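You operate a simulated robot arm through the tools that you are given. There is no shell and no other tool. Be economical: measure what you need, move in short steps, check, and stop when the job is done.

You run a simulated robot arm. Do the job below in one go: nothing can be reset, and whatever is moved stays where it is left.

Task
Knit one small tube, then one large tube, on machine two.
Fine: for each, set the size dial (S, then L), bring the count to one with the UP key and press START; watch till DONE; keep style A.

It is judged by the outcome, as a careful person would: the job done as asked, and still so three seconds after it is handed in. It fails if anything else is knocked over, pushed out of place, dropped, spilled or broken.

Robot
A 6-joint arm with a fingered hand, hanging from a carriage that runs on a rail from [-1863, -32] to [617, 10] (x, y) and turns from -325 to 362 degrees about z. Base frame: it is fixed where the carriage stands at the start and does not move with it; the origin is on the floor, on the carriage's upright axis, x ahead of it, y to its left, z up. Lengths are in mm, angles in degrees, forces in N, time in s.
With the tool pointing down near the work surface it reaches from about 100 to 740 mm from the robot's upright axis, wherever it stands. Its first joint turns from -166.0 to 166.0 degrees. Places, roughly: first machine [2100, 800, 500]; fourth machine [-2200, 700, 500]; second emergency stop [400, 500, 1000]; second grey handle [600, 400, 700]; second jog key [800, 400, 900]; second machine [600, 700, 500]; second main switch [800, 400, 700]; second mode dial [800, 500, 1000]; second reset key [800, 400, 900]; second size dial [600, 400, 900]; second stop key [700, 400, 900]; second style dial [400, 400, 1000]; third machine [-800, 700, 500]. Payload 4 kg.
The TCP is the grasp point between the finger pads, 29 mm short of the fingertips. In the tool frame z runs along the fingers and y along their closing line. Largest opening 100 mm; the body of the gripper starts 34 mm behind the TCP. The gripper is a hand of 5 fingers: y runs from the thumb to the fingers, the wrist lies at [-15, -114, -189] in the tool frame, and closing takes about 1.5 s.
Orientation is that of the tool frame in the base frame, as [roll, pitch, yaw] about the fixed x, y, z axes, in that order (R = Rz(yaw) Ry(pitch) Rx(roll)). With the fingers straight down and the wrist toward the robot, the tool's x, y and z point along [0, 1, 0], [1, 0, 0] and [0, 0, -1] of the base frame.

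Tools
- The arm moves only by the tool arm_command. Its argument "steps" is a list that holds one entry, the list of rows, each a list of 6 numbers: the shift along the tool's x, y, z in units of 300 mm (1.0 is 300 mm), then the turn, a rotation vector about the tool's x, y, z in units of 45 degrees (1.0 is 45 degrees). In form: [[[tx, ty, tz, ax, ay, az], ...]]. A call has 1 to 12 rows; each row is the pose to reach, as a shift and turn from the pose commanded when the call began, along the tool's axes at that moment. "claw" is the opening, from 0 (shut) to 1 (fully open), set as the call begins (left out, the last holds). A call with a number of a shift or a turn outside -1 to 1 is refused whole. Each row takes 0.2 s and may step no farther than 50 mm and 8.6 degrees from the row before; otherwise, or with a gripper value out of range, the whole call is refused. Where a pose cannot be reached the arm comes as near as it can. A force on the tool above 40 N (or 10 N above the force at the start of the call, whichever is more), or a blocked arm, ends the call early, and 0.2 s more pass. The fingers move at their own pace (about 108 mm/s each) and stop on an object; they squeeze with about 24 N. The grip force told is the motor's: it shows also when the fingers shut on nothing. Time passes only in rows, and 0.2 s behind the last, so rows that repeat a pose let the fingers close. The reply holds the time, the measured pose of the TCP, the force on the tool along the base axes, the opening and the grip force, in the units named above and with some noise, with the torque about the TCP (base axes, N m) and any sound that the robot's microphone picked up.
- Cameras (640 x 400 px; columns grow to the right, rows downward): "scene" is now at [191.5, 55.2, 1704.3]; the picture's right is [0.99, 0.16, 0.00], its down [0.15, -0.92, -0.36] and it looks along [-0.06, 0.36, -0.93] (base axes); focal length 251 px, centre (320, 200). "wrist" rides on the gripper at [66, -86, -121] in the tool frame; the picture's right is [-0.76, 0.31, -0.58], its down [-0.59, -0.70, 0.40] and it looks along [-0.28, 0.64, 0.71] (tool axes); focal length 247 px, centre (320, 200). There is no depth. A picture from a camera that has moved, and an enlarged one, comes with that camera's place and axes in the base frame and with its lens.
- camera(camera): a new picture of that camera. The clock stands still meanwhile.
- raise_lower(by): slides the trunk up (or, below 0, down) by that many mm; the arm and the scene camera ride with it, the base frame stays. It gives what a move gives, with no picture.
- roll_base(legs): drives the robot by 1 to 6 legs, each [ahead, left, turn to the left] in mm, mm and degrees, along the robot's own axes; the way and the turn of a leg run together, so that a leg with both is an arc; at most 1500 mm and 180 degrees a leg. The arm and the cameras ride along, it lands a little off, and it stops where it bumps. It keeps to its track: a leg is cut to what the track allows. It gives what a move gives.
- finger_targets(index, middle, ring, little, thumb_bend, thumb_turn): sets how far each is bent, from 0 (flat) to 1 (curled in); at 0.3 the hand is open as for a grip, at 0.7 the pads meet at the TCP. One left out holds its place. A second passes; each finger stops where it meets its share of the squeeze, and holds until it gets a number again. A gripper value or a shape takes the hand back. It gives what a move gives, with no picture; readings hold the bend of each and the force on index, middle, ring, little, thumb and palm. thumb_turn goes from beside the hand (0) to across from the fingers (1), as for a grip.
- hand_shape(shape): the hand has 5 fingers and takes this shape, open, in about a second: jaw (thumb against the fingers, like two jaws); tri (thumb and two fingers); tip (a fingertip pinch); poke (one finger out to press); point (the index stretched); flat (the hand flat); cup (the hand cupped); fist (a fist). The gripper value then closes the fingers along that shape, each until it touches; the sizes above hold for jaw. It gives what a move gives, with no picture.
- head_to(pan, tilt): turns the head with the scene camera to pan (to the left, within 155 degrees either way) and tilt (down, from -29 to 69), counted from straight ahead of the robot. It gives what a move gives.
- zoom(camera, box): a new picture of the part [left, top, right, bottom] of that camera's present view, enlarged. The clock stands still meanwhile.
- finish_job(): hands the job in; it is judged then, once.

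Work in short steps. Places have to be worked out from the pictures, the camera data and where the tool is seen: move nearer, look again, correct. Check each grasp and each placing, and mend what went wrong. You have 120 turns and 90 pictures in all, those below and enlarged ones among them. Open the gripper and draw the arm clear of the work before you hand the job in, unless the task says otherwise; then end with one line.

The tools are called after "Request:" as name(argument=value, ...) on one line, values as JSON. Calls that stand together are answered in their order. arm_command: Moves the arm, as the interface text tells. Its arguments: {"type":"object","properties":{"steps":{"type":"array","items":{"type":"array","items":{"type":"array","items":{"type":"number"}}}},"claw":{"type":"number"}},"required":["steps"]} The other tools are called the same way: raise_lower (by) slides the trunk up or down; hand_shape (shape) gives the hand a shape; finger_targets (index, middle, ring, little, thumb_bend, thumb_turn) moves the fingers one by one; roll_base (legs) drives the base; head_to (pan, tilt) turns the head that bears the scene camera; camera (camera) takes a picture; zoom (camera, box) takes an enlarged picture of a part of a camera's view; finish_job () hands the job in.

At the start:

```text
time: 0.0
ee_pos: [349.3, 429.1, 999.2]
ee_rot: [-180.0, -0.2, 90.0]
ft_force: [0.7, 0.0, 1.0]
moment: [0.04, 0.0, 0.04]
gripper_width: 99.7
grasp_force: 0.1
shape: jaw
bend: [0.3, 0.3, 0.3, 0.3, 0.3, 0.98]
finger forces: [0.0, 0.0, 0.0, 0.0, 0.0, 0.0]
trunk travel left (down, up): [-441.0, 159.0]
robot x, y, heading: [0.0, 1.1, 0.1]
head pan, tilt: [99.2, 68.8]
```

scene: 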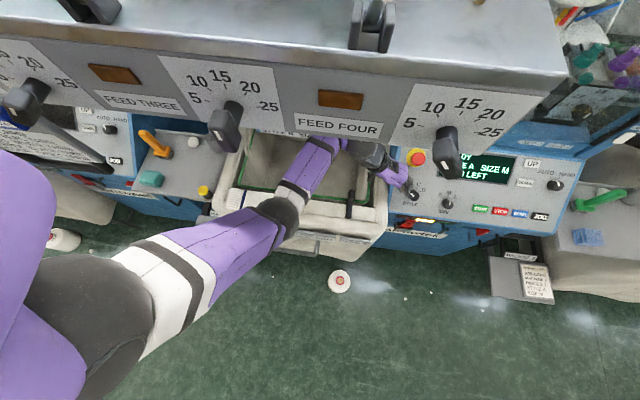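
wrist: 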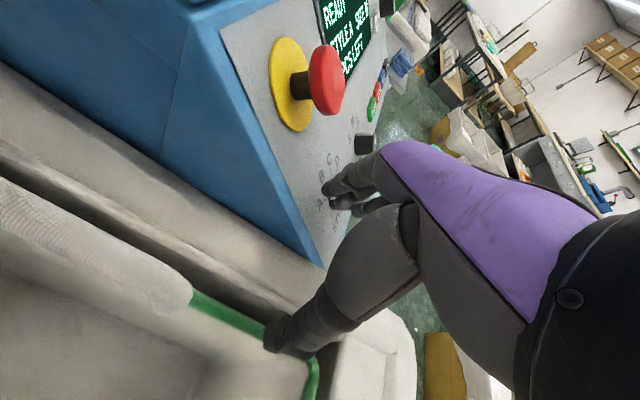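

The panel of machine two is at the right of the scene picture, partly covered by the hand. I zoom in to read it.

Request:
zoom(camera="scene", box=[380, 130, 600, 268])

Request:
zoom(camera="wrist", box=[240, 0, 440, 240])

```text
2.90 times, centred on (490, 199) of scene
camera zoom: at [191.5, 55.2, 1704.3], right [0.99, 0.16, 0.0], down [0.15, -0.92, -0.36], along [-0.06, 0.36, -0.93], focal length 727 px, centre (-173, 203)
```

zoom: 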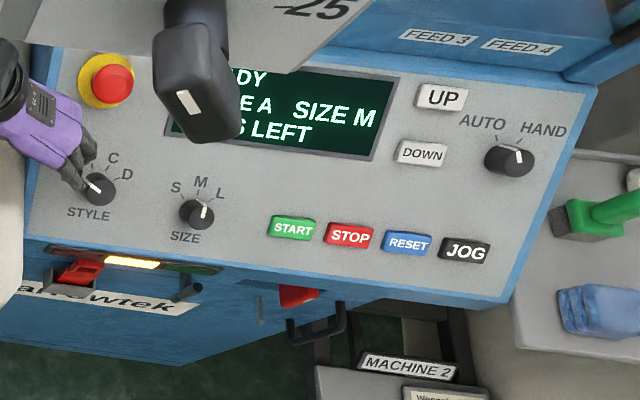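

```text
1.67 times, centred on (340, 120) of wrist
camera zoom: at [263.5, 493.3, 1120.0], right [0.31, -0.76, 0.58], down [-0.7, -0.59, -0.4], along [0.64, -0.28, -0.71], focal length 412 px, centre (287, 333)
```

zoom: 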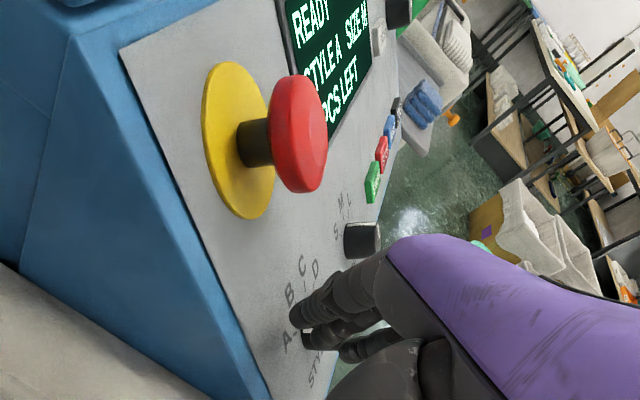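

Triangulating from both views: size dial ≈[550,400,945], START ≈[657,402,942], UP ≈[767,534,1036]; panel slopes about 35°. The feed knobs hang over the panel, so I look with a flatter head angle to learn where they are.

Request:
head_to(pan=65, tilt=45)

Request:
camera(camera="scene")

```text
time: 1.0
ee_pos: [348.5, 429.1, 998.2]
ee_rot: [-180.0, -0.1, 90.1]
ft_force: [-0.1, 0.6, 0.5]
moment: [0.01, -0.01, -0.02]
gripper_width: 99.8
grasp_force: 0.0
shape: jaw
bend: [0.3, 0.3, 0.3, 0.3, 0.3, 0.98]
finger forces: [0.0, 0.1, 0.0, 0.0, 0.1, 0.0]
trunk travel left (down, up): [-441.0, 159.0]
robot x, y, heading: [-1.2, -1.3, 0.1]
head pan, tilt: [65.0, 45.0]
```

```text
85 pictures are left
camera scene: at [234.7, 73.7, 1733.1], right [0.91, -0.42, 0.0], down [-0.3, -0.64, -0.71], along [0.3, 0.64, -0.71], focal length 251 px, centre (320, 200)
```

scene: 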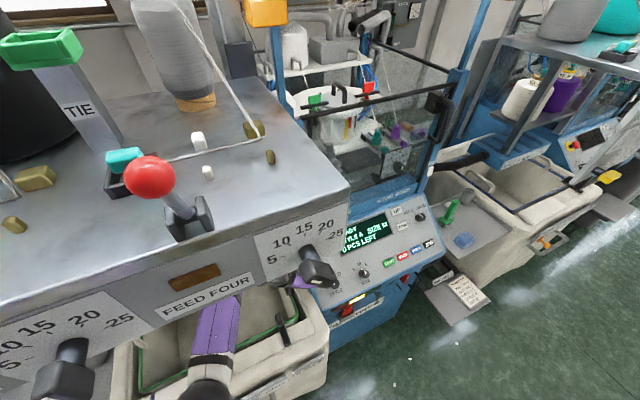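

The feed unit is high (z≈1500) and ends near x≈350, so the arm passes below it and the region over the panel is free. I raise and withdraw the hand before driving along the rail toward the panel.

Request:
arm_command(steps=[[[0, 0, -0.15, 0, 0, 0], [-0.05, 0, -0.3, 0, 0, 0], [-0.2, 0, -0.3, 0, 0, 0], [-0.33, 0, -0.3, 0, 0, 0]]])

Request:
camera(camera="scene")

```text
time: 2.0
ee_pos: [399.6, 364.2, 1014.2]
ee_rot: [179.8, -0.3, 90.3]
ft_force: [-1.1, 0.9, 0.9]
moment: [-0.08, -0.04, 0.02]
gripper_width: 99.9
grasp_force: 0.0
shape: jaw
bend: [0.3, 0.3, 0.3, 0.3, 0.3, 0.98]
finger forces: [0.0, 0.0, 0.1, 0.0, 0.1, 0.0]
out of reach, approached as far as the arm can: row 1, 2, 3, 4
trunk travel left (down, up): [-441.0, 159.0]
robot x, y, heading: [1.7, 2.9, 0.1]
head pan, tilt: [65.0, 45.0]
```

```text
84 pictures are left
camera scene: at [234.8, 74.3, 1733.3], right [0.91, -0.42, 0.0], down [-0.3, -0.64, -0.71], along [0.3, 0.64, -0.71], focal length 251 px, centre (320, 200)
```

scene: 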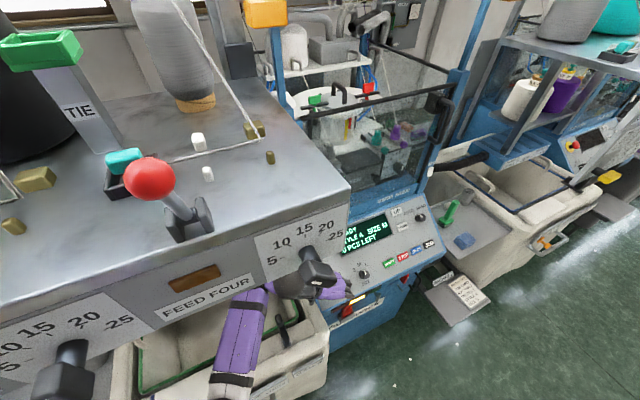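

The arm can't rise further here (wrist limit), but it drew back. I move it a bit further back from the panel in -y before driving.

Request:
arm_command(steps=[[[-0.12, 0, 0, 0, 0, 0], [-0.25, 0, 0, 0, 0, 0]]])

Request:
camera(camera="wrist")

```text
time: 2.6
ee_pos: [403.6, 289.5, 1007.1]
ee_rot: [179.9, -0.2, 90.3]
ft_force: [0.0, 0.6, -0.3]
moment: [-0.01, -0.02, 0.01]
gripper_width: 99.5
grasp_force: 0.0
shape: jaw
bend: [0.3, 0.3, 0.3, 0.3, 0.3, 0.98]
finger forces: [0.0, 0.0, 0.0, 0.0, 0.0, 0.0]
out of reach, approached as far as the arm can: row 1, 2
trunk travel left (down, up): [-441.0, 159.0]
robot x, y, heading: [3.1, 1.6, -0.1]
head pan, tilt: [65.0, 45.0]
```

```text
83 pictures are left
camera wrist: at [317.5, 352.7, 1126.7], right [0.31, -0.76, 0.58], down [-0.7, -0.59, -0.4], along [0.64, -0.28, -0.71], focal length 247 px, centre (320, 200)
```

wrist: 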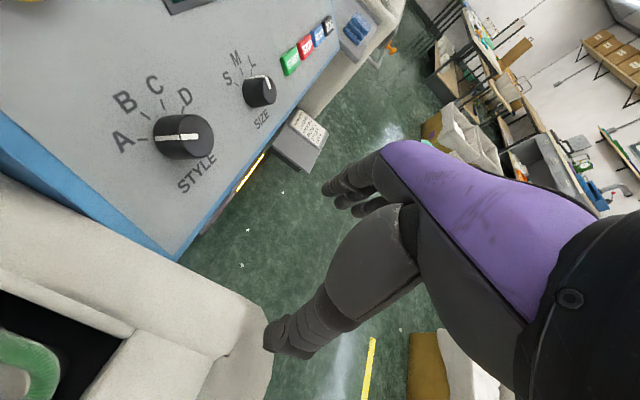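

The hand is now in front of the panel edge. I drive 400 mm along x to stand near the panel and look.

Request:
roll_base(legs=[[400, 0, 0]])

Request:
head_to(pan=90, tilt=60)

Request:
camera(camera="scene")

Request:
camera(camera="wrist")

```text
time: 5.1
ee_pos: [799.9, 299.0, 1005.9]
ee_rot: [179.9, -0.1, 90.7]
ft_force: [0.5, -0.3, 0.2]
moment: [0.04, -0.02, -0.02]
gripper_width: 99.8
grasp_force: 0.0
shape: jaw
bend: [0.3, 0.3, 0.3, 0.3, 0.3, 0.98]
finger forces: [0.1, 0.1, 0.0, 0.0, 0.0, 0.1]
trunk travel left (down, up): [-441.0, 159.0]
robot x, y, heading: [395.7, 6.9, 0.3]
head pan, tilt: [65.0, 45.0]
```

```text
time: 6.0
ee_pos: [799.1, 299.2, 1005.9]
ee_rot: [179.9, -0.1, 90.8]
ft_force: [-0.3, 0.0, -0.4]
moment: [0.04, 0.01, 0.02]
gripper_width: 99.7
grasp_force: 0.0
shape: jaw
bend: [0.3, 0.3, 0.3, 0.3, 0.3, 0.98]
finger forces: [0.0, 0.1, 0.0, 0.1, 0.0, 0.0]
trunk travel left (down, up): [-441.0, 159.0]
robot x, y, heading: [396.9, 6.3, 0.4]
head pan, tilt: [90.0, 60.0]
```

```text
82 pictures are left
camera scene: at [597.8, 75.3, 1713.7], right [1.0, 0.01, 0.0], down [0.01, -0.87, -0.5], along [0.0, 0.5, -0.87], focal length 251 px, centre (320, 200)
```

scene: 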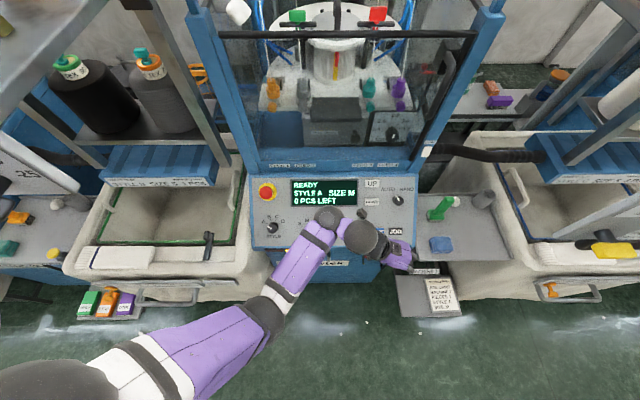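

```text
81 pictures are left
camera wrist: at [712.4, 362.4, 1126.6], right [0.31, -0.76, 0.58], down [-0.7, -0.6, -0.4], along [0.65, -0.27, -0.71], focal length 247 px, centre (320, 200)
```

wrist: 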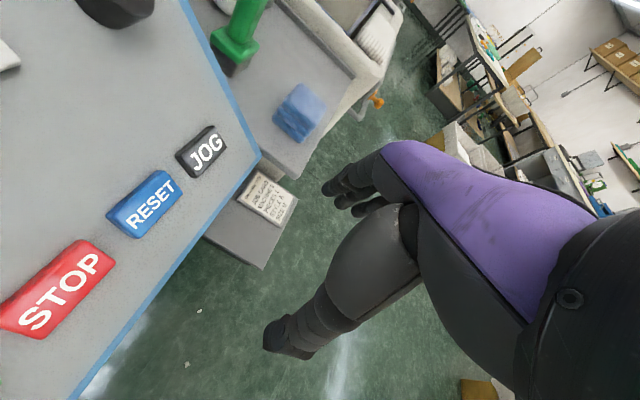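

The panel is clear of the feed unit now. I zoom on it for the details.

Request:
zoom(camera="scene", box=[240, 150, 432, 270])

```text
3.33 times, centred on (336, 210) of scene
camera zoom: at [597.8, 75.3, 1713.7], right [1.0, 0.01, 0.0], down [0.01, -0.87, -0.5], along [0.0, 0.5, -0.87], focal length 836 px, centre (267, 167)
```

zoom: 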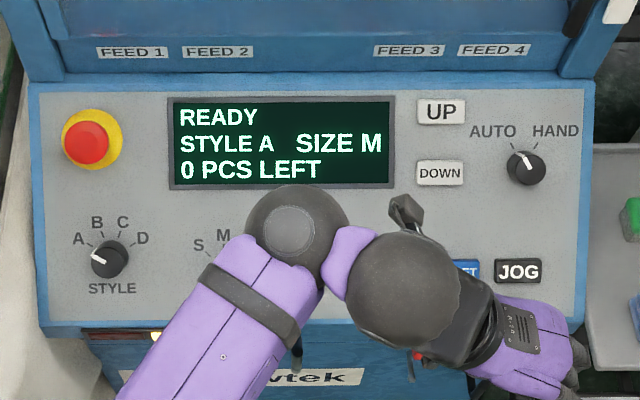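

READY, style A, size M, 0 pieces, mode AUTO. The arm needs more height for pressing, so I raise the trunk by 130 mm and shape the hand to poke to see where the fingertip goes.

Request:
raise_lower(by=130)

Request:
hand_shape(shape="poke")

Request:
camera(camera="wrist")

Request:
camera(camera="scene")

```text
time: 7.6
ee_pos: [798.5, 299.0, 1136.3]
ee_rot: [179.9, -0.3, 90.7]
ft_force: [-0.1, -0.6, 0.1]
moment: [0.01, 0.05, 0.01]
gripper_width: 99.7
grasp_force: 0.1
shape: jaw
bend: [0.3, 0.3, 0.3, 0.3, 0.3, 0.98]
finger forces: [0.0, 0.0, 0.1, 0.1, 0.0, 0.1]
trunk travel left (down, up): [-571.0, 29.0]
robot x, y, heading: [400.7, 8.2, 0.5]
head pan, tilt: [90.0, 60.0]
```

```text
time: 8.5
ee_pos: [799.2, 298.0, 1135.8]
ee_rot: [179.9, -0.1, 90.7]
ft_force: [-0.6, -0.3, 0.4]
moment: [0.01, 0.03, -0.01]
gripper_width: 0.3
grasp_force: 0.0
shape: poke
bend: [0.7, 0.7, 0.99, 0.99, 1.0, 1.0]
finger forces: [0.0, 0.1, 0.0, 0.0, 0.1, 0.1]
trunk travel left (down, up): [-571.0, 29.0]
robot x, y, heading: [398.3, 7.9, 0.5]
head pan, tilt: [90.0, 60.0]
```

```text
79 pictures are left
camera wrist: at [712.4, 362.4, 1256.6], right [0.31, -0.76, 0.58], down [-0.7, -0.6, -0.4], along [0.65, -0.27, -0.71], focal length 247 px, centre (320, 200)
```

wrist: 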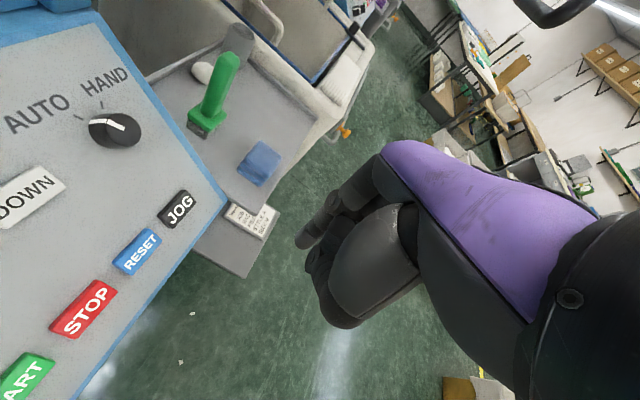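

```text
78 pictures are left
camera scene: at [597.8, 75.3, 1843.7], right [1.0, 0.01, 0.0], down [0.01, -0.87, -0.5], along [0.0, 0.5, -0.87], focal length 251 px, centre (320, 200)
```

scene: 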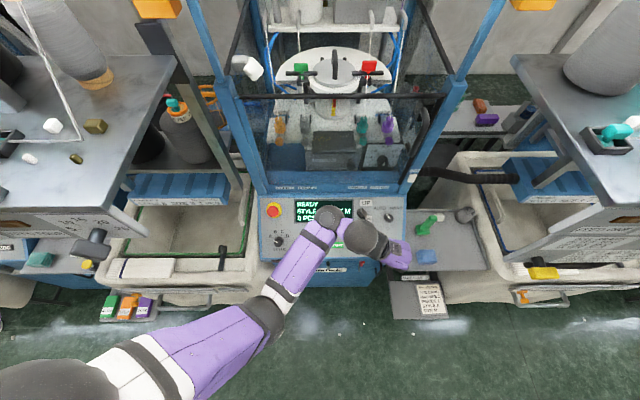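

The panel is fully mapped and the poke finger appears near the TCP line. I zoom on the hand to locate the fingertip accurately.

Request:
zoom(camera="wrist", box=[260, 150, 440, 340])

```text
2.11 times, centred on (350, 245) of wrist
camera zoom: at [712.4, 362.4, 1256.6], right [0.31, -0.76, 0.58], down [-0.7, -0.6, -0.4], along [0.65, -0.27, -0.71], focal length 520 px, centre (257, 105)
```

zoom: 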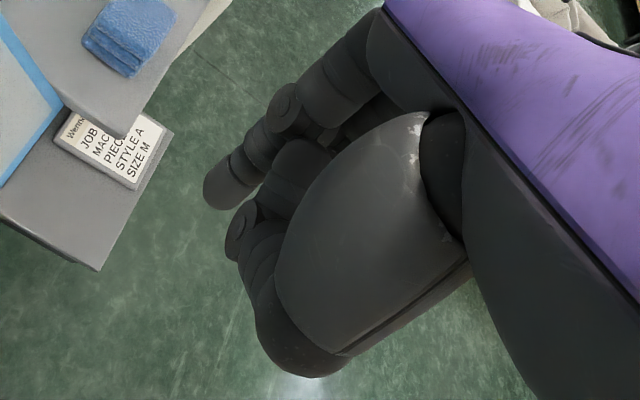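

Fingertip in poke is about [8,3,27] in the tool frame. Now I move the hand back left and tilt it 35° so the fingers point along the panel normal, staying in front of and above the panel, with the hand opened in a tri shape for the dial.

Request:
arm_command(steps=[[[0, -0.16, 0, 0, 0.156, 0], [0, -0.32, 0, 0, 0.311, 0], [0, -0.48, 0, 0, 0.467, 0], [0, -0.64, 0, 0, 0.622, 0], [0, -0.8, 0, 0, 0.778, 0], [0, -0.8, 0, 0, 0.778, 0]]])

Request:
hand_shape(shape="tri")

Request:
camera(camera="wrist")

Request:
camera(camera="scene")

```text
time: 9.9
ee_pos: [556.3, 294.7, 1135.3]
ee_rot: [179.9, -35.1, 90.8]
ft_force: [0.0, 0.1, -0.4]
moment: [-0.01, -0.01, -0.04]
gripper_width: 0.2
grasp_force: 0.0
shape: poke
bend: [0.7, 0.7, 0.99, 0.99, 1.0, 1.0]
finger forces: [0.0, 0.0, 0.0, 0.0, 0.1, 0.0]
trunk travel left (down, up): [-571.0, 29.0]
robot x, y, heading: [398.7, 5.0, 0.7]
head pan, tilt: [90.0, 60.0]
```

```text
time: 10.8
ee_pos: [557.0, 294.8, 1136.0]
ee_rot: [179.8, -35.2, 90.8]
ft_force: [0.2, 0.1, -0.3]
moment: [0.0, 0.02, 0.02]
gripper_width: 99.7
grasp_force: 0.1
shape: tri
bend: [0.3, 0.3, 0.99, 0.99, 0.3, 0.98]
finger forces: [0.0, 0.1, 0.0, 0.1, 0.0, 0.0]
trunk travel left (down, up): [-571.0, 29.0]
robot x, y, heading: [394.9, 7.2, 0.7]
head pan, tilt: [90.0, 60.0]
```

```text
76 pictures are left
camera wrist: at [471.4, 277.0, 1271.7], right [0.32, -0.95, 0.04], down [-0.7, -0.26, -0.67], along [0.64, 0.19, -0.74], focal length 247 px, centre (320, 200)
```

wrist: 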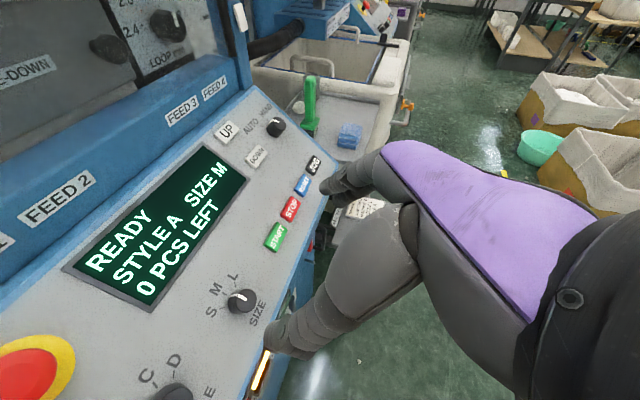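

```text
75 pictures are left
camera scene: at [597.8, 75.3, 1843.7], right [1.0, 0.01, 0.0], down [0.01, -0.87, -0.5], along [0.0, 0.5, -0.87], focal length 251 px, centre (320, 200)
```

scene: 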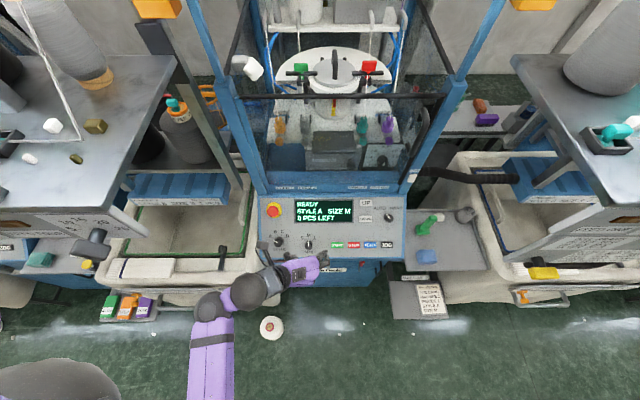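

Excellent: both cameras see the whole panel. I zoom on each for accurate positions.

Request:
zoom(camera="scene", box=[255, 190, 415, 290])

Request:
zoom(camera="wrist", box=[180, 220, 340, 320])

```text
4.00 times, centred on (335, 240) of scene
camera zoom: at [597.8, 75.3, 1843.7], right [1.0, 0.01, 0.0], down [0.01, -0.87, -0.5], along [0.0, 0.5, -0.87], focal length 1003 px, centre (260, 40)
```

zoom: 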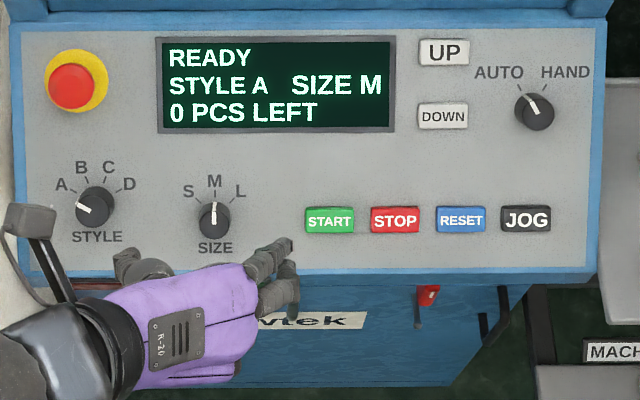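

```text
4.00 times, centred on (260, 270) of wrist
camera zoom: at [471.4, 277.0, 1271.7], right [0.32, -0.95, 0.04], down [-0.7, -0.26, -0.67], along [0.64, 0.19, -0.74], focal length 988 px, centre (560, -80)
```

zoom: 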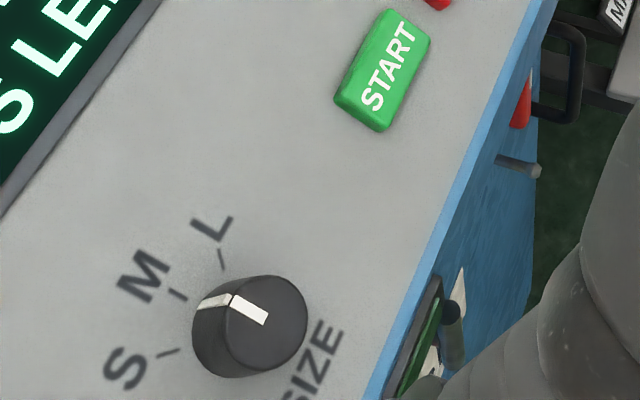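

Triangulated: dial top ≈[556,398,940], START ≈[667,409,920], UP ≈[770,539,1026]. I move the hand to about 80 mm above the dial along its axis and check the alignment in the wrist view (dial should appear near (275,268)).

Request:
arm_command(steps=[[[-0.03, 0, 0.15, 0, 0, 0], [-0.07, 0, 0.3, 0, 0, 0], [-0.103, 0, 0.455, 0, 0, 0], [-0.103, 0, 0.465, 0, 0, 0]]])

Request:
camera(camera="wrist")

Request:
zoom(camera="scene", box=[255, 190, 415, 290])

```text
time: 11.8
ee_pos: [556.1, 347.6, 1001.3]
ee_rot: [179.8, -35.1, 90.8]
ft_force: [-0.1, -0.4, -0.5]
moment: [0.0, 0.01, -0.01]
gripper_width: 100.1
grasp_force: 0.1
shape: tri
bend: [0.3, 0.3, 0.99, 0.99, 0.3, 0.98]
finger forces: [0.0, 0.0, 0.0, 0.0, 0.0, 0.0]
trunk travel left (down, up): [-571.0, 29.0]
robot x, y, heading: [397.5, 6.7, 0.4]
head pan, tilt: [90.0, 60.0]
```

```text
72 pictures are left
camera wrist: at [470.6, 330.4, 1137.4], right [0.32, -0.95, 0.04], down [-0.7, -0.26, -0.67], along [0.64, 0.19, -0.74], focal length 247 px, centre (320, 200)
```

wrist: 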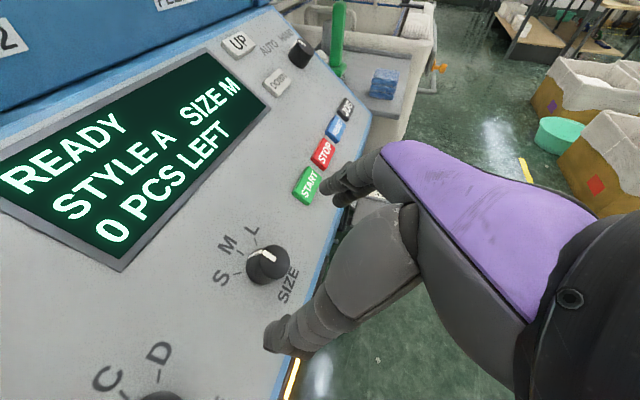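

```text
4.00 times, centred on (335, 240) of scene
camera zoom: at [597.8, 75.3, 1843.7], right [1.0, 0.01, 0.0], down [0.01, -0.87, -0.5], along [0.0, 0.5, -0.87], focal length 1003 px, centre (260, 40)
```

zoom: 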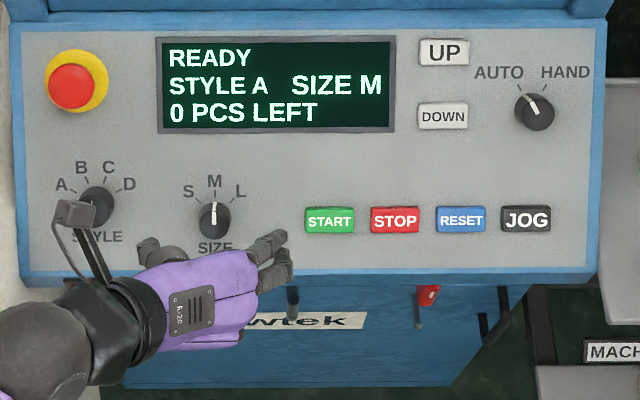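

The dial axis lies about 7.5 mm in tool x and 1.7 mm in tool y from my line, 79 mm ahead, and the panel's slope is nearer 38°. I correct and descend so the fingertips straddle the dial.

Request:
arm_command(steps=[[[0.025, 0.006, 0, 0, 0.06, 0], [0.02, 0.006, 0.1, 0, 0.06, 0], [0.015, 0.006, 0.17, 0, 0.06, 0], [0.015, 0.006, 0.2, 0, 0.06, 0]]])

Request:
camera(camera="wrist")

Request:
zoom(camera="scene", box=[255, 190, 415, 290])

```text
time: 12.8
ee_pos: [560.7, 387.5, 957.9]
ee_rot: [179.8, -38.1, 90.7]
ft_force: [3.3, -11.2, 14.2]
moment: [0.01, 0.83, 0.62]
gripper_width: 99.8
grasp_force: 0.0
shape: tri
bend: [0.3, 0.3, 0.99, 0.99, 0.27, 0.98]
finger forces: [0.0, 0.3, 0.0, 0.1, 16.9, 0.0]
trunk travel left (down, up): [-571.0, 29.0]
robot x, y, heading: [397.6, 6.7, 0.4]
head pan, tilt: [90.0, 60.0]
```

```text
70 pictures are left
camera wrist: at [475.3, 363.0, 1092.6], right [0.31, -0.95, -0.01], down [-0.7, -0.22, -0.68], along [0.64, 0.22, -0.73], focal length 247 px, centre (320, 200)
```

wrist: 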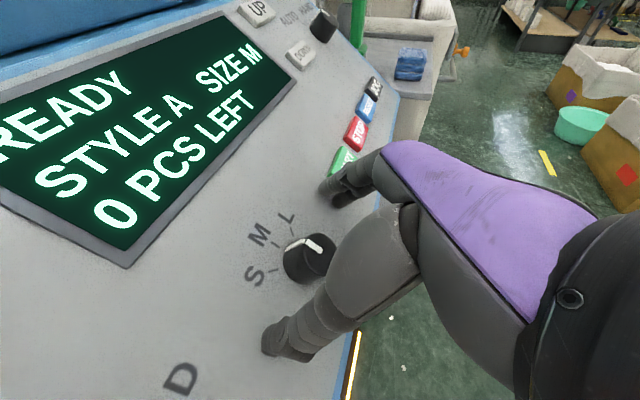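

```text
4.00 times, centred on (335, 240) of scene
camera zoom: at [598.0, 74.9, 1844.1], right [1.0, 0.01, 0.0], down [0.01, -0.87, -0.5], along [0.0, 0.5, -0.87], focal length 1003 px, centre (260, 40)
```

zoom: 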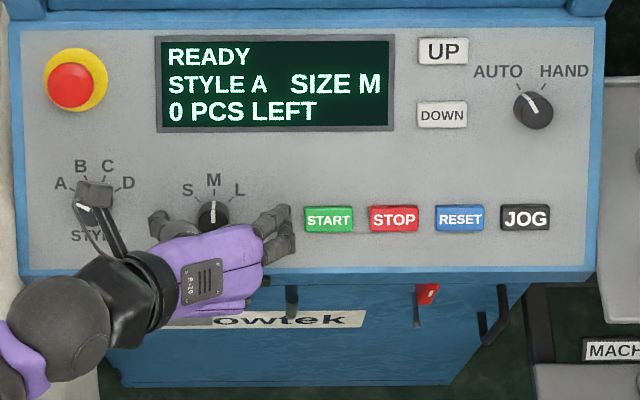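

The thumb tip just touches the panel, so depth is at its limit; the dial seems centred about 5 mm toward the thumb. I back off 3 mm, shift 5 mm that way, and close part way to look.

Request:
arm_command(steps=[[[0, 0, -0.012, 0, 0, 0], [0, -0.017, -0.012, 0, 0, 0], [0, -0.017, -0.012, 0, 0, 0], [0, -0.017, -0.012, 0, 0, 0]]], claw=0.55)

Request:
zoom(camera="scene", box=[280, 220, 360, 270])

Request:
zoom(camera="wrist", box=[220, 120, 420, 380])

```text
time: 13.8
ee_pos: [560.8, 385.2, 960.4]
ee_rot: [179.4, -37.9, 90.6]
ft_force: [20.0, -5.0, 5.2]
moment: [-0.23, -0.56, -0.42]
gripper_width: 28.4
grasp_force: 24.3
shape: tri
bend: [0.7, 0.7, 1.0, 1.0, 0.45, 1.0]
finger forces: [12.3, 31.5, 0.0, 0.0, 14.3, 0.1]
trunk travel left (down, up): [-571.0, 29.0]
robot x, y, heading: [397.7, 8.4, 0.5]
head pan, tilt: [90.0, 60.0]
```

```text
8.00 times, centred on (320, 245) of scene
camera zoom: at [599.2, 75.0, 1844.3], right [1.0, 0.01, 0.0], down [0.01, -0.87, -0.5], along [0.0, 0.5, -0.87], focal length 2005 px, centre (320, -160)
```

zoom: 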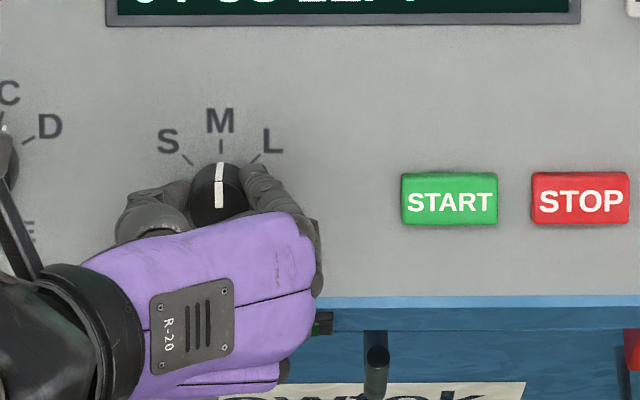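

```text
1.54 times, centred on (320, 250) of wrist
camera zoom: at [473.9, 361.3, 1095.8], right [0.31, -0.95, -0.01], down [-0.7, -0.22, -0.68], along [0.65, 0.22, -0.73], focal length 380 px, centre (320, 123)
```

zoom: 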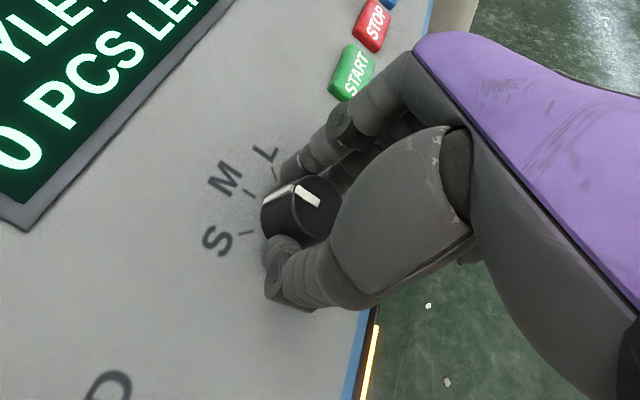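

It gripped the dial (28 mm wide) but off-centre: fingers at mid-line, thumb 28 mm away, so the dial centre is at x≈547. I open, shift 8 mm more toward the thumb, and close again.

Request:
arm_command(steps=[[[0, 0, 0, 0, 0, 0], [0, 0, 0, 0, 0, 0], [0, -0.027, 0, 0, 0, 0], [0, -0.027, 0, 0, 0, 0]]], claw=0.8)

Request:
arm_command(steps=[[[0, 0, 0, 0, 0, 0], [0, 0, 0, 0, 0, 0], [0, 0, 0, 0, 0, 0], [0, 0, 0, 0, 0, 0], [0, 0, 0, 0, 0, 0]]], claw=0.15)

Request:
zoom(camera="scene", box=[280, 220, 360, 270])

```text
time: 14.8
ee_pos: [546.3, 387.8, 960.2]
ee_rot: [179.9, -37.8, 90.7]
ft_force: [1.2, -2.0, 1.9]
moment: [-0.03, 0.09, 0.07]
gripper_width: 79.1
grasp_force: 0.0
shape: tri
bend: [0.38, 0.33, 0.99, 0.99, 0.31, 0.99]
finger forces: [0.0, 0.0, 0.0, 0.0, 3.1, 0.0]
trunk travel left (down, up): [-571.0, 29.0]
robot x, y, heading: [399.9, 5.9, 0.3]
head pan, tilt: [90.0, 60.0]
```

```text
time: 16.0
ee_pos: [546.7, 386.4, 961.1]
ee_rot: [179.7, -37.8, 90.8]
ft_force: [9.9, -1.9, 1.8]
moment: [-0.03, -0.28, -0.17]
gripper_width: 21.6
grasp_force: 24.3
shape: tri
bend: [0.59, 0.55, 1.0, 1.0, 0.74, 1.0]
finger forces: [13.6, 14.9, 0.1, 0.1, 18.2, 0.1]
trunk travel left (down, up): [-571.0, 29.0]
robot x, y, heading: [399.1, 7.4, 0.5]
head pan, tilt: [90.0, 60.0]
```

```text
8.00 times, centred on (320, 245) of scene
camera zoom: at [598.4, 75.2, 1843.9], right [1.0, 0.01, 0.0], down [0.01, -0.87, -0.5], along [0.0, 0.5, -0.87], focal length 2005 px, centre (320, -160)
```

zoom: 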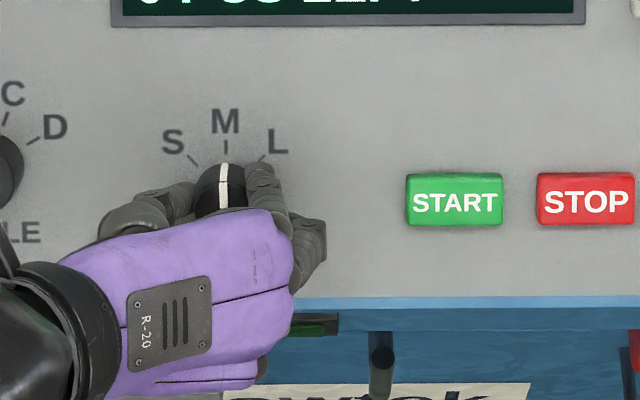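

Now slightly past centre: the dial centre is ~4–5 mm toward the fingers, and a bit up-panel. I reopen, shift, and regrip.

Request:
arm_command(steps=[[[0, 0, 0, 0, 0, 0], [0, 0, 0, 0, 0, 0], [0.017, 0.013, 0, 0, 0, 0], [0.017, 0.013, 0, 0, 0, 0]]], claw=0.8)

Request:
arm_command(steps=[[[0, 0, 0, 0, 0, 0], [0, 0, 0, 0, 0, 0], [0, 0, 0, 0, 0, 0], [0, 0, 0, 0, 0, 0], [0, 0, 0, 0, 0, 0]]], claw=0.15)

Request:
zoom(camera="wrist", box=[220, 120, 420, 380])

```text
time: 17.0
ee_pos: [550.2, 390.7, 962.4]
ee_rot: [179.8, -37.7, 90.9]
ft_force: [-0.9, -9.0, 8.2]
moment: [-0.07, 0.51, 0.52]
gripper_width: 81.5
grasp_force: 0.1
shape: tri
bend: [0.38, 0.33, 0.99, 0.99, 0.3, 1.0]
finger forces: [0.0, 0.0, 0.1, 0.0, 12.4, 0.0]
trunk travel left (down, up): [-571.0, 29.0]
robot x, y, heading: [396.6, 7.2, 0.6]
head pan, tilt: [90.0, 60.0]
```

```text
time: 17.6
ee_pos: [551.4, 391.0, 962.9]
ee_rot: [179.7, -38.1, 90.7]
ft_force: [-1.5, -6.6, 6.3]
moment: [-0.06, 0.06, 0.02]
gripper_width: 25.2
grasp_force: 23.9
shape: tri
bend: [0.73, 0.55, 1.0, 1.0, 0.75, 1.0]
finger forces: [9.0, 12.5, 0.1, 0.0, 22.0, 0.0]
trunk travel left (down, up): [-571.0, 29.0]
robot x, y, heading: [397.1, 9.4, 0.6]
head pan, tilt: [90.0, 60.0]
stopped in row 3: the force on the tool passed its limit at 43 N (the readings are from after the stop); the commanded pose is now the measured one
```

```text
1.54 times, centred on (320, 250) of wrist
camera zoom: at [464.9, 366.4, 1097.9], right [0.31, -0.95, -0.01], down [-0.7, -0.22, -0.68], along [0.64, 0.22, -0.73], focal length 380 px, centre (320, 123)
```

zoom: 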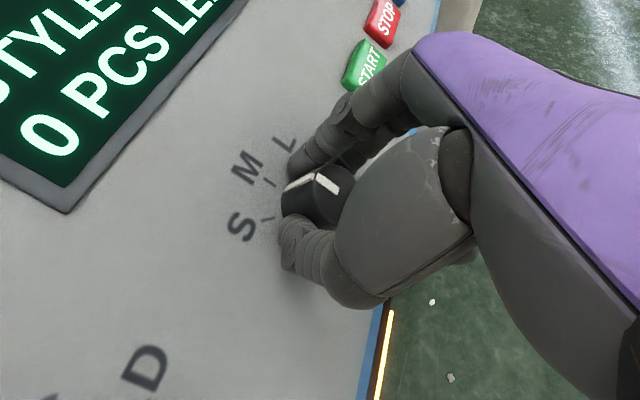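

The index slipped past the dial rim, so the up-panel shift was too much. I reopen, return 4 mm, back off 2 mm from the panel, and close again.

Request:
arm_command(steps=[[[0, 0, -0.01, 0, 0, 0], [0, 0, -0.01, 0, 0, 0], [-0.012, 0.003, -0.007, 0, 0, 0], [-0.012, 0.003, -0.007, 0, 0, 0]]], claw=0.7)

Request:
arm_command(steps=[[[0, 0, 0, 0, 0, 0], [0, 0, 0, 0, 0, 0], [0, 0, 0, 0, 0, 0], [0, 0, 0, 0, 0, 0], [0, 0, 0, 0, 0, 0]]], claw=0.15)

```text
time: 18.6
ee_pos: [551.8, 388.4, 961.9]
ee_rot: [179.9, -38.1, 90.7]
ft_force: [-0.6, 0.6, 0.4]
moment: [0.03, 0.03, -0.01]
gripper_width: 69.5
grasp_force: 0.2
shape: tri
bend: [0.41, 0.36, 0.99, 0.99, 0.31, 0.99]
finger forces: [0.0, 0.0, 0.0, 0.0, 0.0, 0.1]
trunk travel left (down, up): [-571.0, 29.0]
robot x, y, heading: [396.6, 7.1, 0.7]
head pan, tilt: [90.0, 60.0]
```

```text
time: 19.8
ee_pos: [552.8, 388.9, 962.7]
ee_rot: [179.7, -38.2, 90.7]
ft_force: [-0.2, 0.4, 0.2]
moment: [0.01, 0.03, 0.02]
gripper_width: 19.6
grasp_force: 23.7
shape: tri
bend: [0.62, 0.56, 1.0, 1.0, 0.52, 1.0]
finger forces: [9.3, 11.8, 0.0, 0.1, 21.1, 0.0]
trunk travel left (down, up): [-571.0, 29.0]
robot x, y, heading: [397.9, 4.4, 0.4]
head pan, tilt: [90.0, 60.0]
```

Forces are balanced now. I twist about −45° (anticlockwise seen from the front) toward S.

Request:
arm_command(steps=[[[0, 0, 0, 0, 0, -0.16], [0, 0, 0, 0, 0, -0.32], [0, 0, 0, 0, 0, -0.48], [0, 0, 0, 0, 0, -0.64], [0, 0, 0, 0, 0, -0.8], [0, 0, 0, 0, 0, -0.95], [0, 0, 0, 0, 0, -0.95]]])

Request:
zoom(camera="scene", box=[255, 190, 415, 290])

```text
time: 21.4
ee_pos: [550.1, 387.7, 963.3]
ee_rot: [151.9, -26.8, 140.3]
ft_force: [-5.3, 3.8, -8.8]
moment: [-0.06, 0.11, 0.06]
gripper_width: 18.9
grasp_force: 23.5
shape: tri
bend: [0.62, 0.57, 1.0, 1.0, 0.53, 1.0]
finger forces: [8.8, 10.1, 0.0, 0.0, 23.7, 0.0]
trunk travel left (down, up): [-571.0, 29.0]
robot x, y, heading: [396.6, 7.0, 0.5]
head pan, tilt: [90.0, 60.0]
```

```text
4.00 times, centred on (335, 240) of scene
camera zoom: at [597.3, 75.3, 1843.4], right [1.0, 0.01, 0.0], down [0.01, -0.87, -0.5], along [-0.01, 0.5, -0.87], focal length 1003 px, centre (260, 40)
```

zoom: 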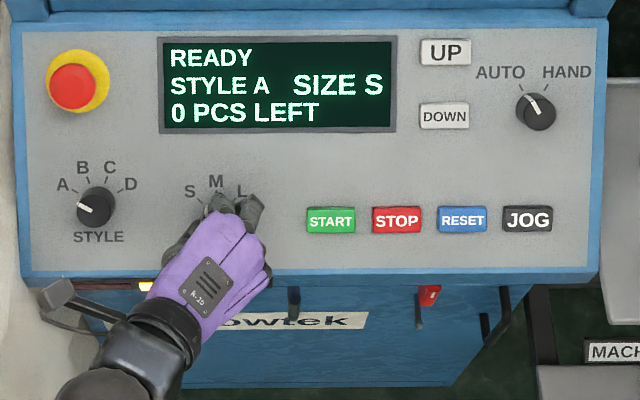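

The display reads SIZE S. I open the hand and withdraw along the finger axis, then untwist.

Request:
arm_command(steps=[[[0, 0, 0, 0, 0, 0], [0, 0, 0, 0, 0, 0], [0, 0, -0.1, 0, 0, 0], [0, 0, -0.2, 0, 0, 0.1], [0, 0, -0.3, 0, 0, 0.28], [0, 0, -0.3, 0, 0, 0.45], [0, 0, -0.3, 0, 0, 0.62], [0, 0, -0.3, 0, 0, 0.79], [0, 0, -0.3, 0, 0, 0.95]]], claw=0.9)

Request:
hand_shape(shape="poke")

Request:
finger_targets(middle=1)

Request:
zoom(camera="scene", box=[255, 190, 415, 290])

Request:
camera(camera="wrist")

```text
time: 23.4
ee_pos: [552.6, 334.5, 1034.0]
ee_rot: [179.9, -38.1, 90.4]
ft_force: [0.0, 0.5, -0.4]
moment: [0.0, 0.02, -0.01]
gripper_width: 90.0
grasp_force: 0.0
shape: tri
bend: [0.34, 0.31, 0.99, 0.99, 0.3, 0.98]
finger forces: [0.0, 0.0, 0.0, 0.1, 0.0, 0.1]
trunk travel left (down, up): [-571.0, 29.0]
robot x, y, heading: [399.6, 5.9, 0.5]
head pan, tilt: [90.0, 60.0]
```

```text
time: 24.3
ee_pos: [552.7, 334.1, 1034.2]
ee_rot: [179.6, -38.1, 90.8]
ft_force: [0.2, 0.2, -0.7]
moment: [-0.01, -0.04, -0.01]
gripper_width: 0.2
grasp_force: 0.1
shape: poke
bend: [0.7, 0.7, 0.99, 0.99, 1.0, 1.0]
finger forces: [0.1, 0.0, 0.0, 0.0, 0.0, 0.0]
trunk travel left (down, up): [-571.0, 29.0]
robot x, y, heading: [400.4, 5.2, 0.7]
head pan, tilt: [90.0, 60.0]
```

```text
time: 25.3
ee_pos: [551.2, 332.3, 1034.1]
ee_rot: [179.8, -38.1, 90.8]
ft_force: [0.3, 0.4, 0.2]
moment: [-0.04, 0.04, 0.01]
gripper_width: 25.2
grasp_force: 0.2
shape: fingers
bend: [0.7, 1.0, 0.99, 0.99, 1.0, 1.0]
finger forces: [0.0, 0.0, 0.0, 0.0, 0.0, 0.0]
trunk travel left (down, up): [-571.0, 29.0]
robot x, y, heading: [397.2, 7.1, 0.7]
head pan, tilt: [90.0, 60.0]
```

```text
4.00 times, centred on (335, 240) of scene
camera zoom: at [597.7, 75.3, 1843.7], right [1.0, 0.01, 0.0], down [0.01, -0.87, -0.5], along [0.0, 0.5, -0.87], focal length 1003 px, centre (260, 40)
```

zoom: 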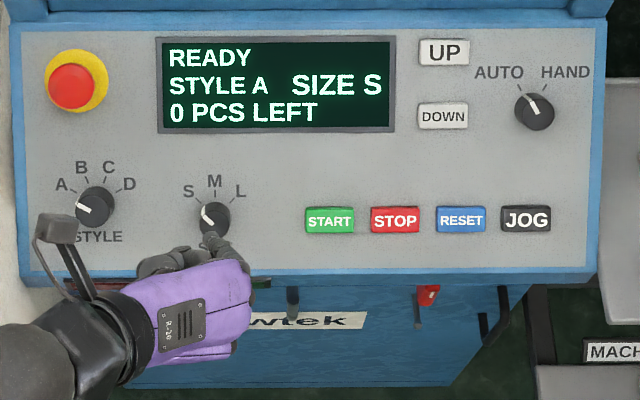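

```text
62 pictures are left
camera wrist: at [465.7, 308.9, 1169.1], right [0.32, -0.95, -0.01], down [-0.7, -0.22, -0.68], along [0.64, 0.22, -0.73], focal length 247 px, centre (320, 200)
```

wrist: 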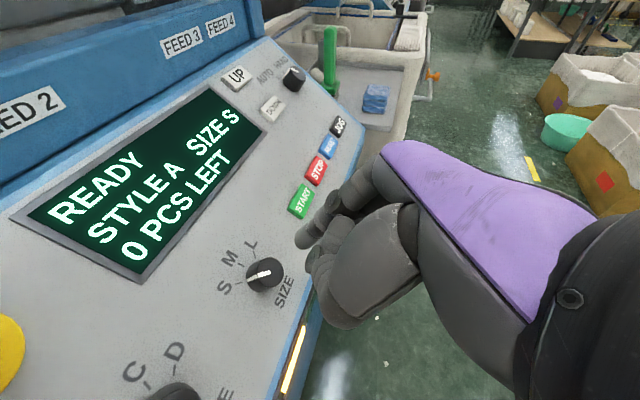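

The dial stays at S. Next I move the poke finger to hover about 60 mm off the UP key.

Request:
arm_command(steps=[[[0.08, 0.118, 0, 0, 0, 0], [0.166, 0.237, 0, 0, 0, 0], [0.25, 0.355, 0.02, 0, 0, 0], [0.333, 0.473, 0.05, 0, 0, 0], [0.416, 0.592, 0.09, 0, 0, 0], [0.5, 0.71, 0.14, 0, 0, 0], [0.5, 0.71, 0.14, 0, 0, 0]]])

Request:
camera(camera="wrist")

Request:
zoom(camera="scene", box=[255, 190, 415, 290])

```text
time: 26.9
ee_pos: [763.0, 483.6, 1096.4]
ee_rot: [179.7, -38.1, 90.7]
ft_force: [0.1, -0.1, 0.7]
moment: [-0.01, 0.03, 0.0]
gripper_width: 25.0
grasp_force: 0.1
shape: fingers
bend: [0.7, 1.0, 0.99, 0.99, 1.0, 1.0]
finger forces: [0.0, 0.1, 0.1, 0.0, 0.1, 0.0]
trunk travel left (down, up): [-571.0, 29.0]
robot x, y, heading: [396.8, 3.9, 0.4]
head pan, tilt: [90.0, 60.0]
```

```text
61 pictures are left
camera wrist: at [676.4, 458.6, 1231.4], right [0.32, -0.95, -0.01], down [-0.7, -0.23, -0.68], along [0.64, 0.22, -0.73], focal length 247 px, centre (320, 200)
```

wrist: 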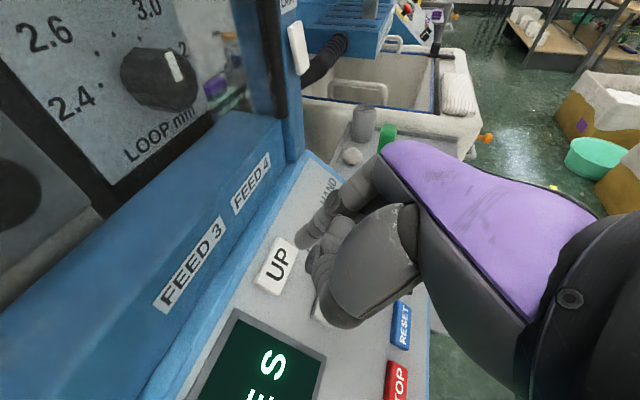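

```text
4.00 times, centred on (335, 240) of scene
camera zoom: at [597.7, 75.4, 1843.7], right [1.0, 0.01, 0.0], down [0.01, -0.87, -0.5], along [0.0, 0.5, -0.87], focal length 1003 px, centre (260, 40)
```

zoom: 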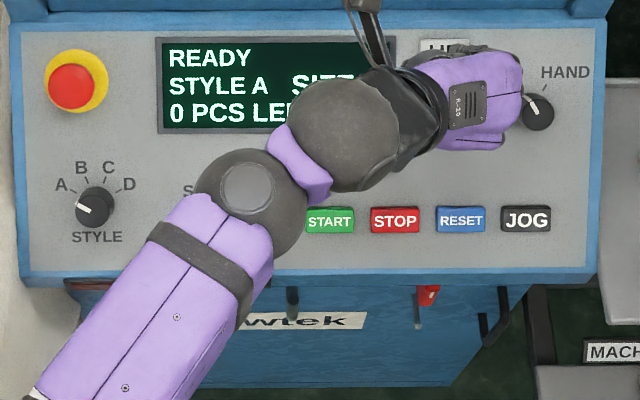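

The tip needs about −8.5 mm in tool x to line up with UP, roughly 57 mm ahead. I shift and approach to within ~12 mm, then look.

Request:
arm_command(steps=[[[-0.028, 0, 0, 0, 0, 0], [-0.028, 0, 0.08, 0, 0, 0], [-0.028, 0, 0.15, 0, 0, 0], [-0.028, 0, 0.15, 0, 0, 0]]])

Request:
zoom(camera="wrist", box=[200, 150, 400, 340])

Request:
zoom(camera="scene", box=[330, 190, 410, 240])

```text
time: 27.9
ee_pos: [763.4, 502.9, 1053.1]
ee_rot: [179.7, -38.1, 90.8]
ft_force: [-0.1, -0.1, -1.0]
moment: [0.01, 0.0, -0.01]
gripper_width: 25.2
grasp_force: 0.3
shape: fingers
bend: [0.7, 1.0, 0.99, 0.99, 1.0, 1.0]
finger forces: [0.1, 0.0, 0.0, 0.0, 0.0, 0.1]
trunk travel left (down, up): [-571.0, 29.0]
robot x, y, heading: [396.6, 8.7, 0.5]
head pan, tilt: [90.0, 60.0]
```

```text
2.11 times, centred on (300, 245) of wrist
camera zoom: at [677.4, 477.4, 1188.6], right [0.32, -0.95, -0.01], down [-0.7, -0.22, -0.68], along [0.64, 0.22, -0.73], focal length 520 px, centre (362, 105)
```

zoom: 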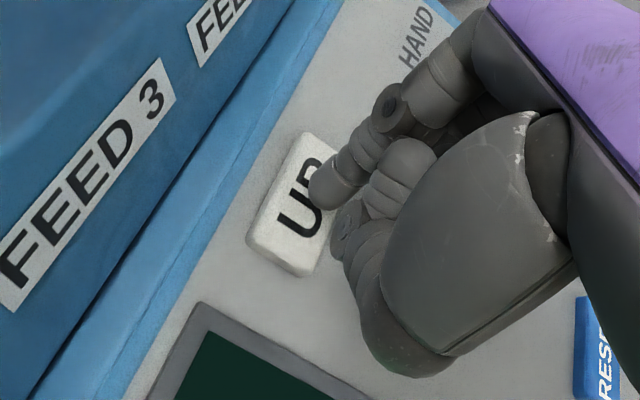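

```text
8.00 times, centred on (370, 215) of scene
camera zoom: at [597.7, 75.3, 1843.7], right [1.0, 0.01, 0.0], down [0.01, -0.87, -0.5], along [0.0, 0.5, -0.87], focal length 2005 px, centre (-80, 80)
```

zoom: 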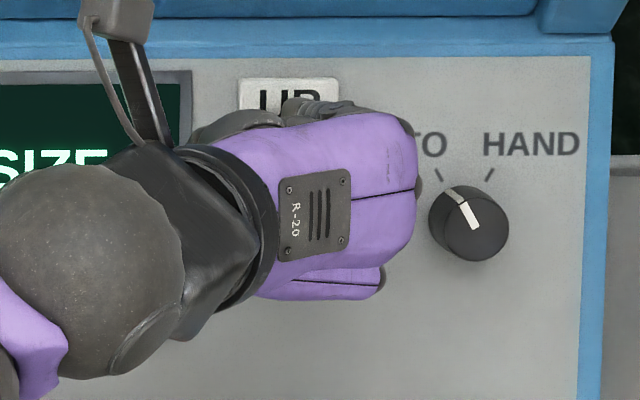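

The tip line meets the key's centre after ~15 mm. I press gently forward in small steps.

Request:
arm_command(steps=[[[0, 0, 0.02, 0, 0, 0], [0, 0, 0.033, 0, 0, 0], [0, 0, 0.043, 0, 0, 0]]])

Request:
zoom(camera="wrist", box=[200, 150, 400, 340])

```text
time: 28.7
ee_pos: [768.6, 509.6, 1046.1]
ee_rot: [179.4, -38.3, 90.7]
ft_force: [4.2, -14.4, 26.1]
moment: [0.29, -0.09, -0.12]
gripper_width: 23.1
grasp_force: 14.7
shape: fingers
bend: [0.71, 1.0, 0.99, 0.99, 1.0, 1.0]
finger forces: [29.4, 0.1, 0.1, 0.1, 0.0, 0.1]
trunk travel left (down, up): [-571.0, 29.0]
robot x, y, heading: [397.4, 3.4, 0.5]
head pan, tilt: [90.0, 60.0]
heard: click
```

```text
2.11 times, centred on (300, 245) of wrist
camera zoom: at [681.0, 483.7, 1181.0], right [0.31, -0.95, -0.02], down [-0.7, -0.22, -0.68], along [0.65, 0.22, -0.73], focal length 520 px, centre (362, 105)
```

zoom: 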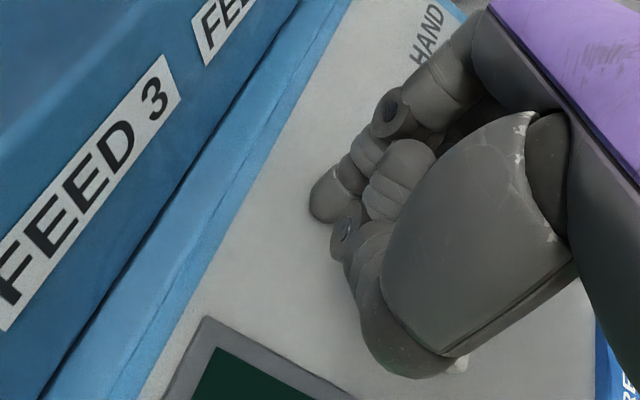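

A click was heard. I retract and check the display and the key.

Request:
arm_command(steps=[[[0, 0, -0.03, 0, 0, 0], [0, 0, -0.1, 0, 0, 0], [0, 0, -0.15, 0, 0, 0]]])

Request:
camera(camera="wrist")

Request:
zoom(camera="scene", box=[255, 190, 415, 290])

```text
time: 29.5
ee_pos: [762.1, 480.4, 1075.9]
ee_rot: [180.0, -37.9, 90.7]
ft_force: [0.6, -0.9, -0.2]
moment: [-0.01, 0.0, 0.0]
gripper_width: 25.2
grasp_force: 0.1
shape: fingers
bend: [0.7, 1.0, 0.99, 0.99, 1.0, 1.0]
finger forces: [0.0, 0.0, 0.1, 0.1, 0.0, 0.1]
trunk travel left (down, up): [-571.0, 29.0]
robot x, y, heading: [399.1, 5.2, 0.7]
head pan, tilt: [90.0, 60.0]
```

```text
56 pictures are left
camera wrist: at [676.1, 455.7, 1212.1], right [0.32, -0.95, -0.01], down [-0.7, -0.23, -0.68], along [0.64, 0.22, -0.74], focal length 247 px, centre (320, 200)
```

wrist: 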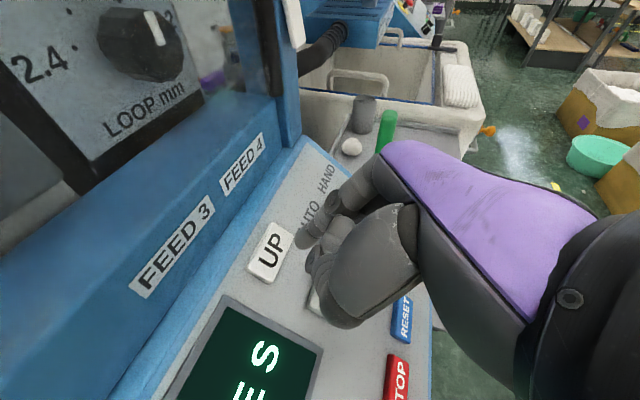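

```text
4.00 times, centred on (335, 240) of scene
camera zoom: at [597.7, 75.4, 1843.5], right [1.0, 0.01, 0.0], down [0.01, -0.87, -0.5], along [0.0, 0.5, -0.87], focal length 1003 px, centre (260, 40)
```

zoom: 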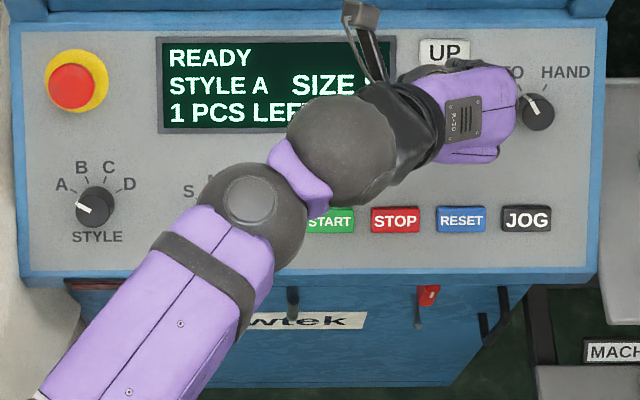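

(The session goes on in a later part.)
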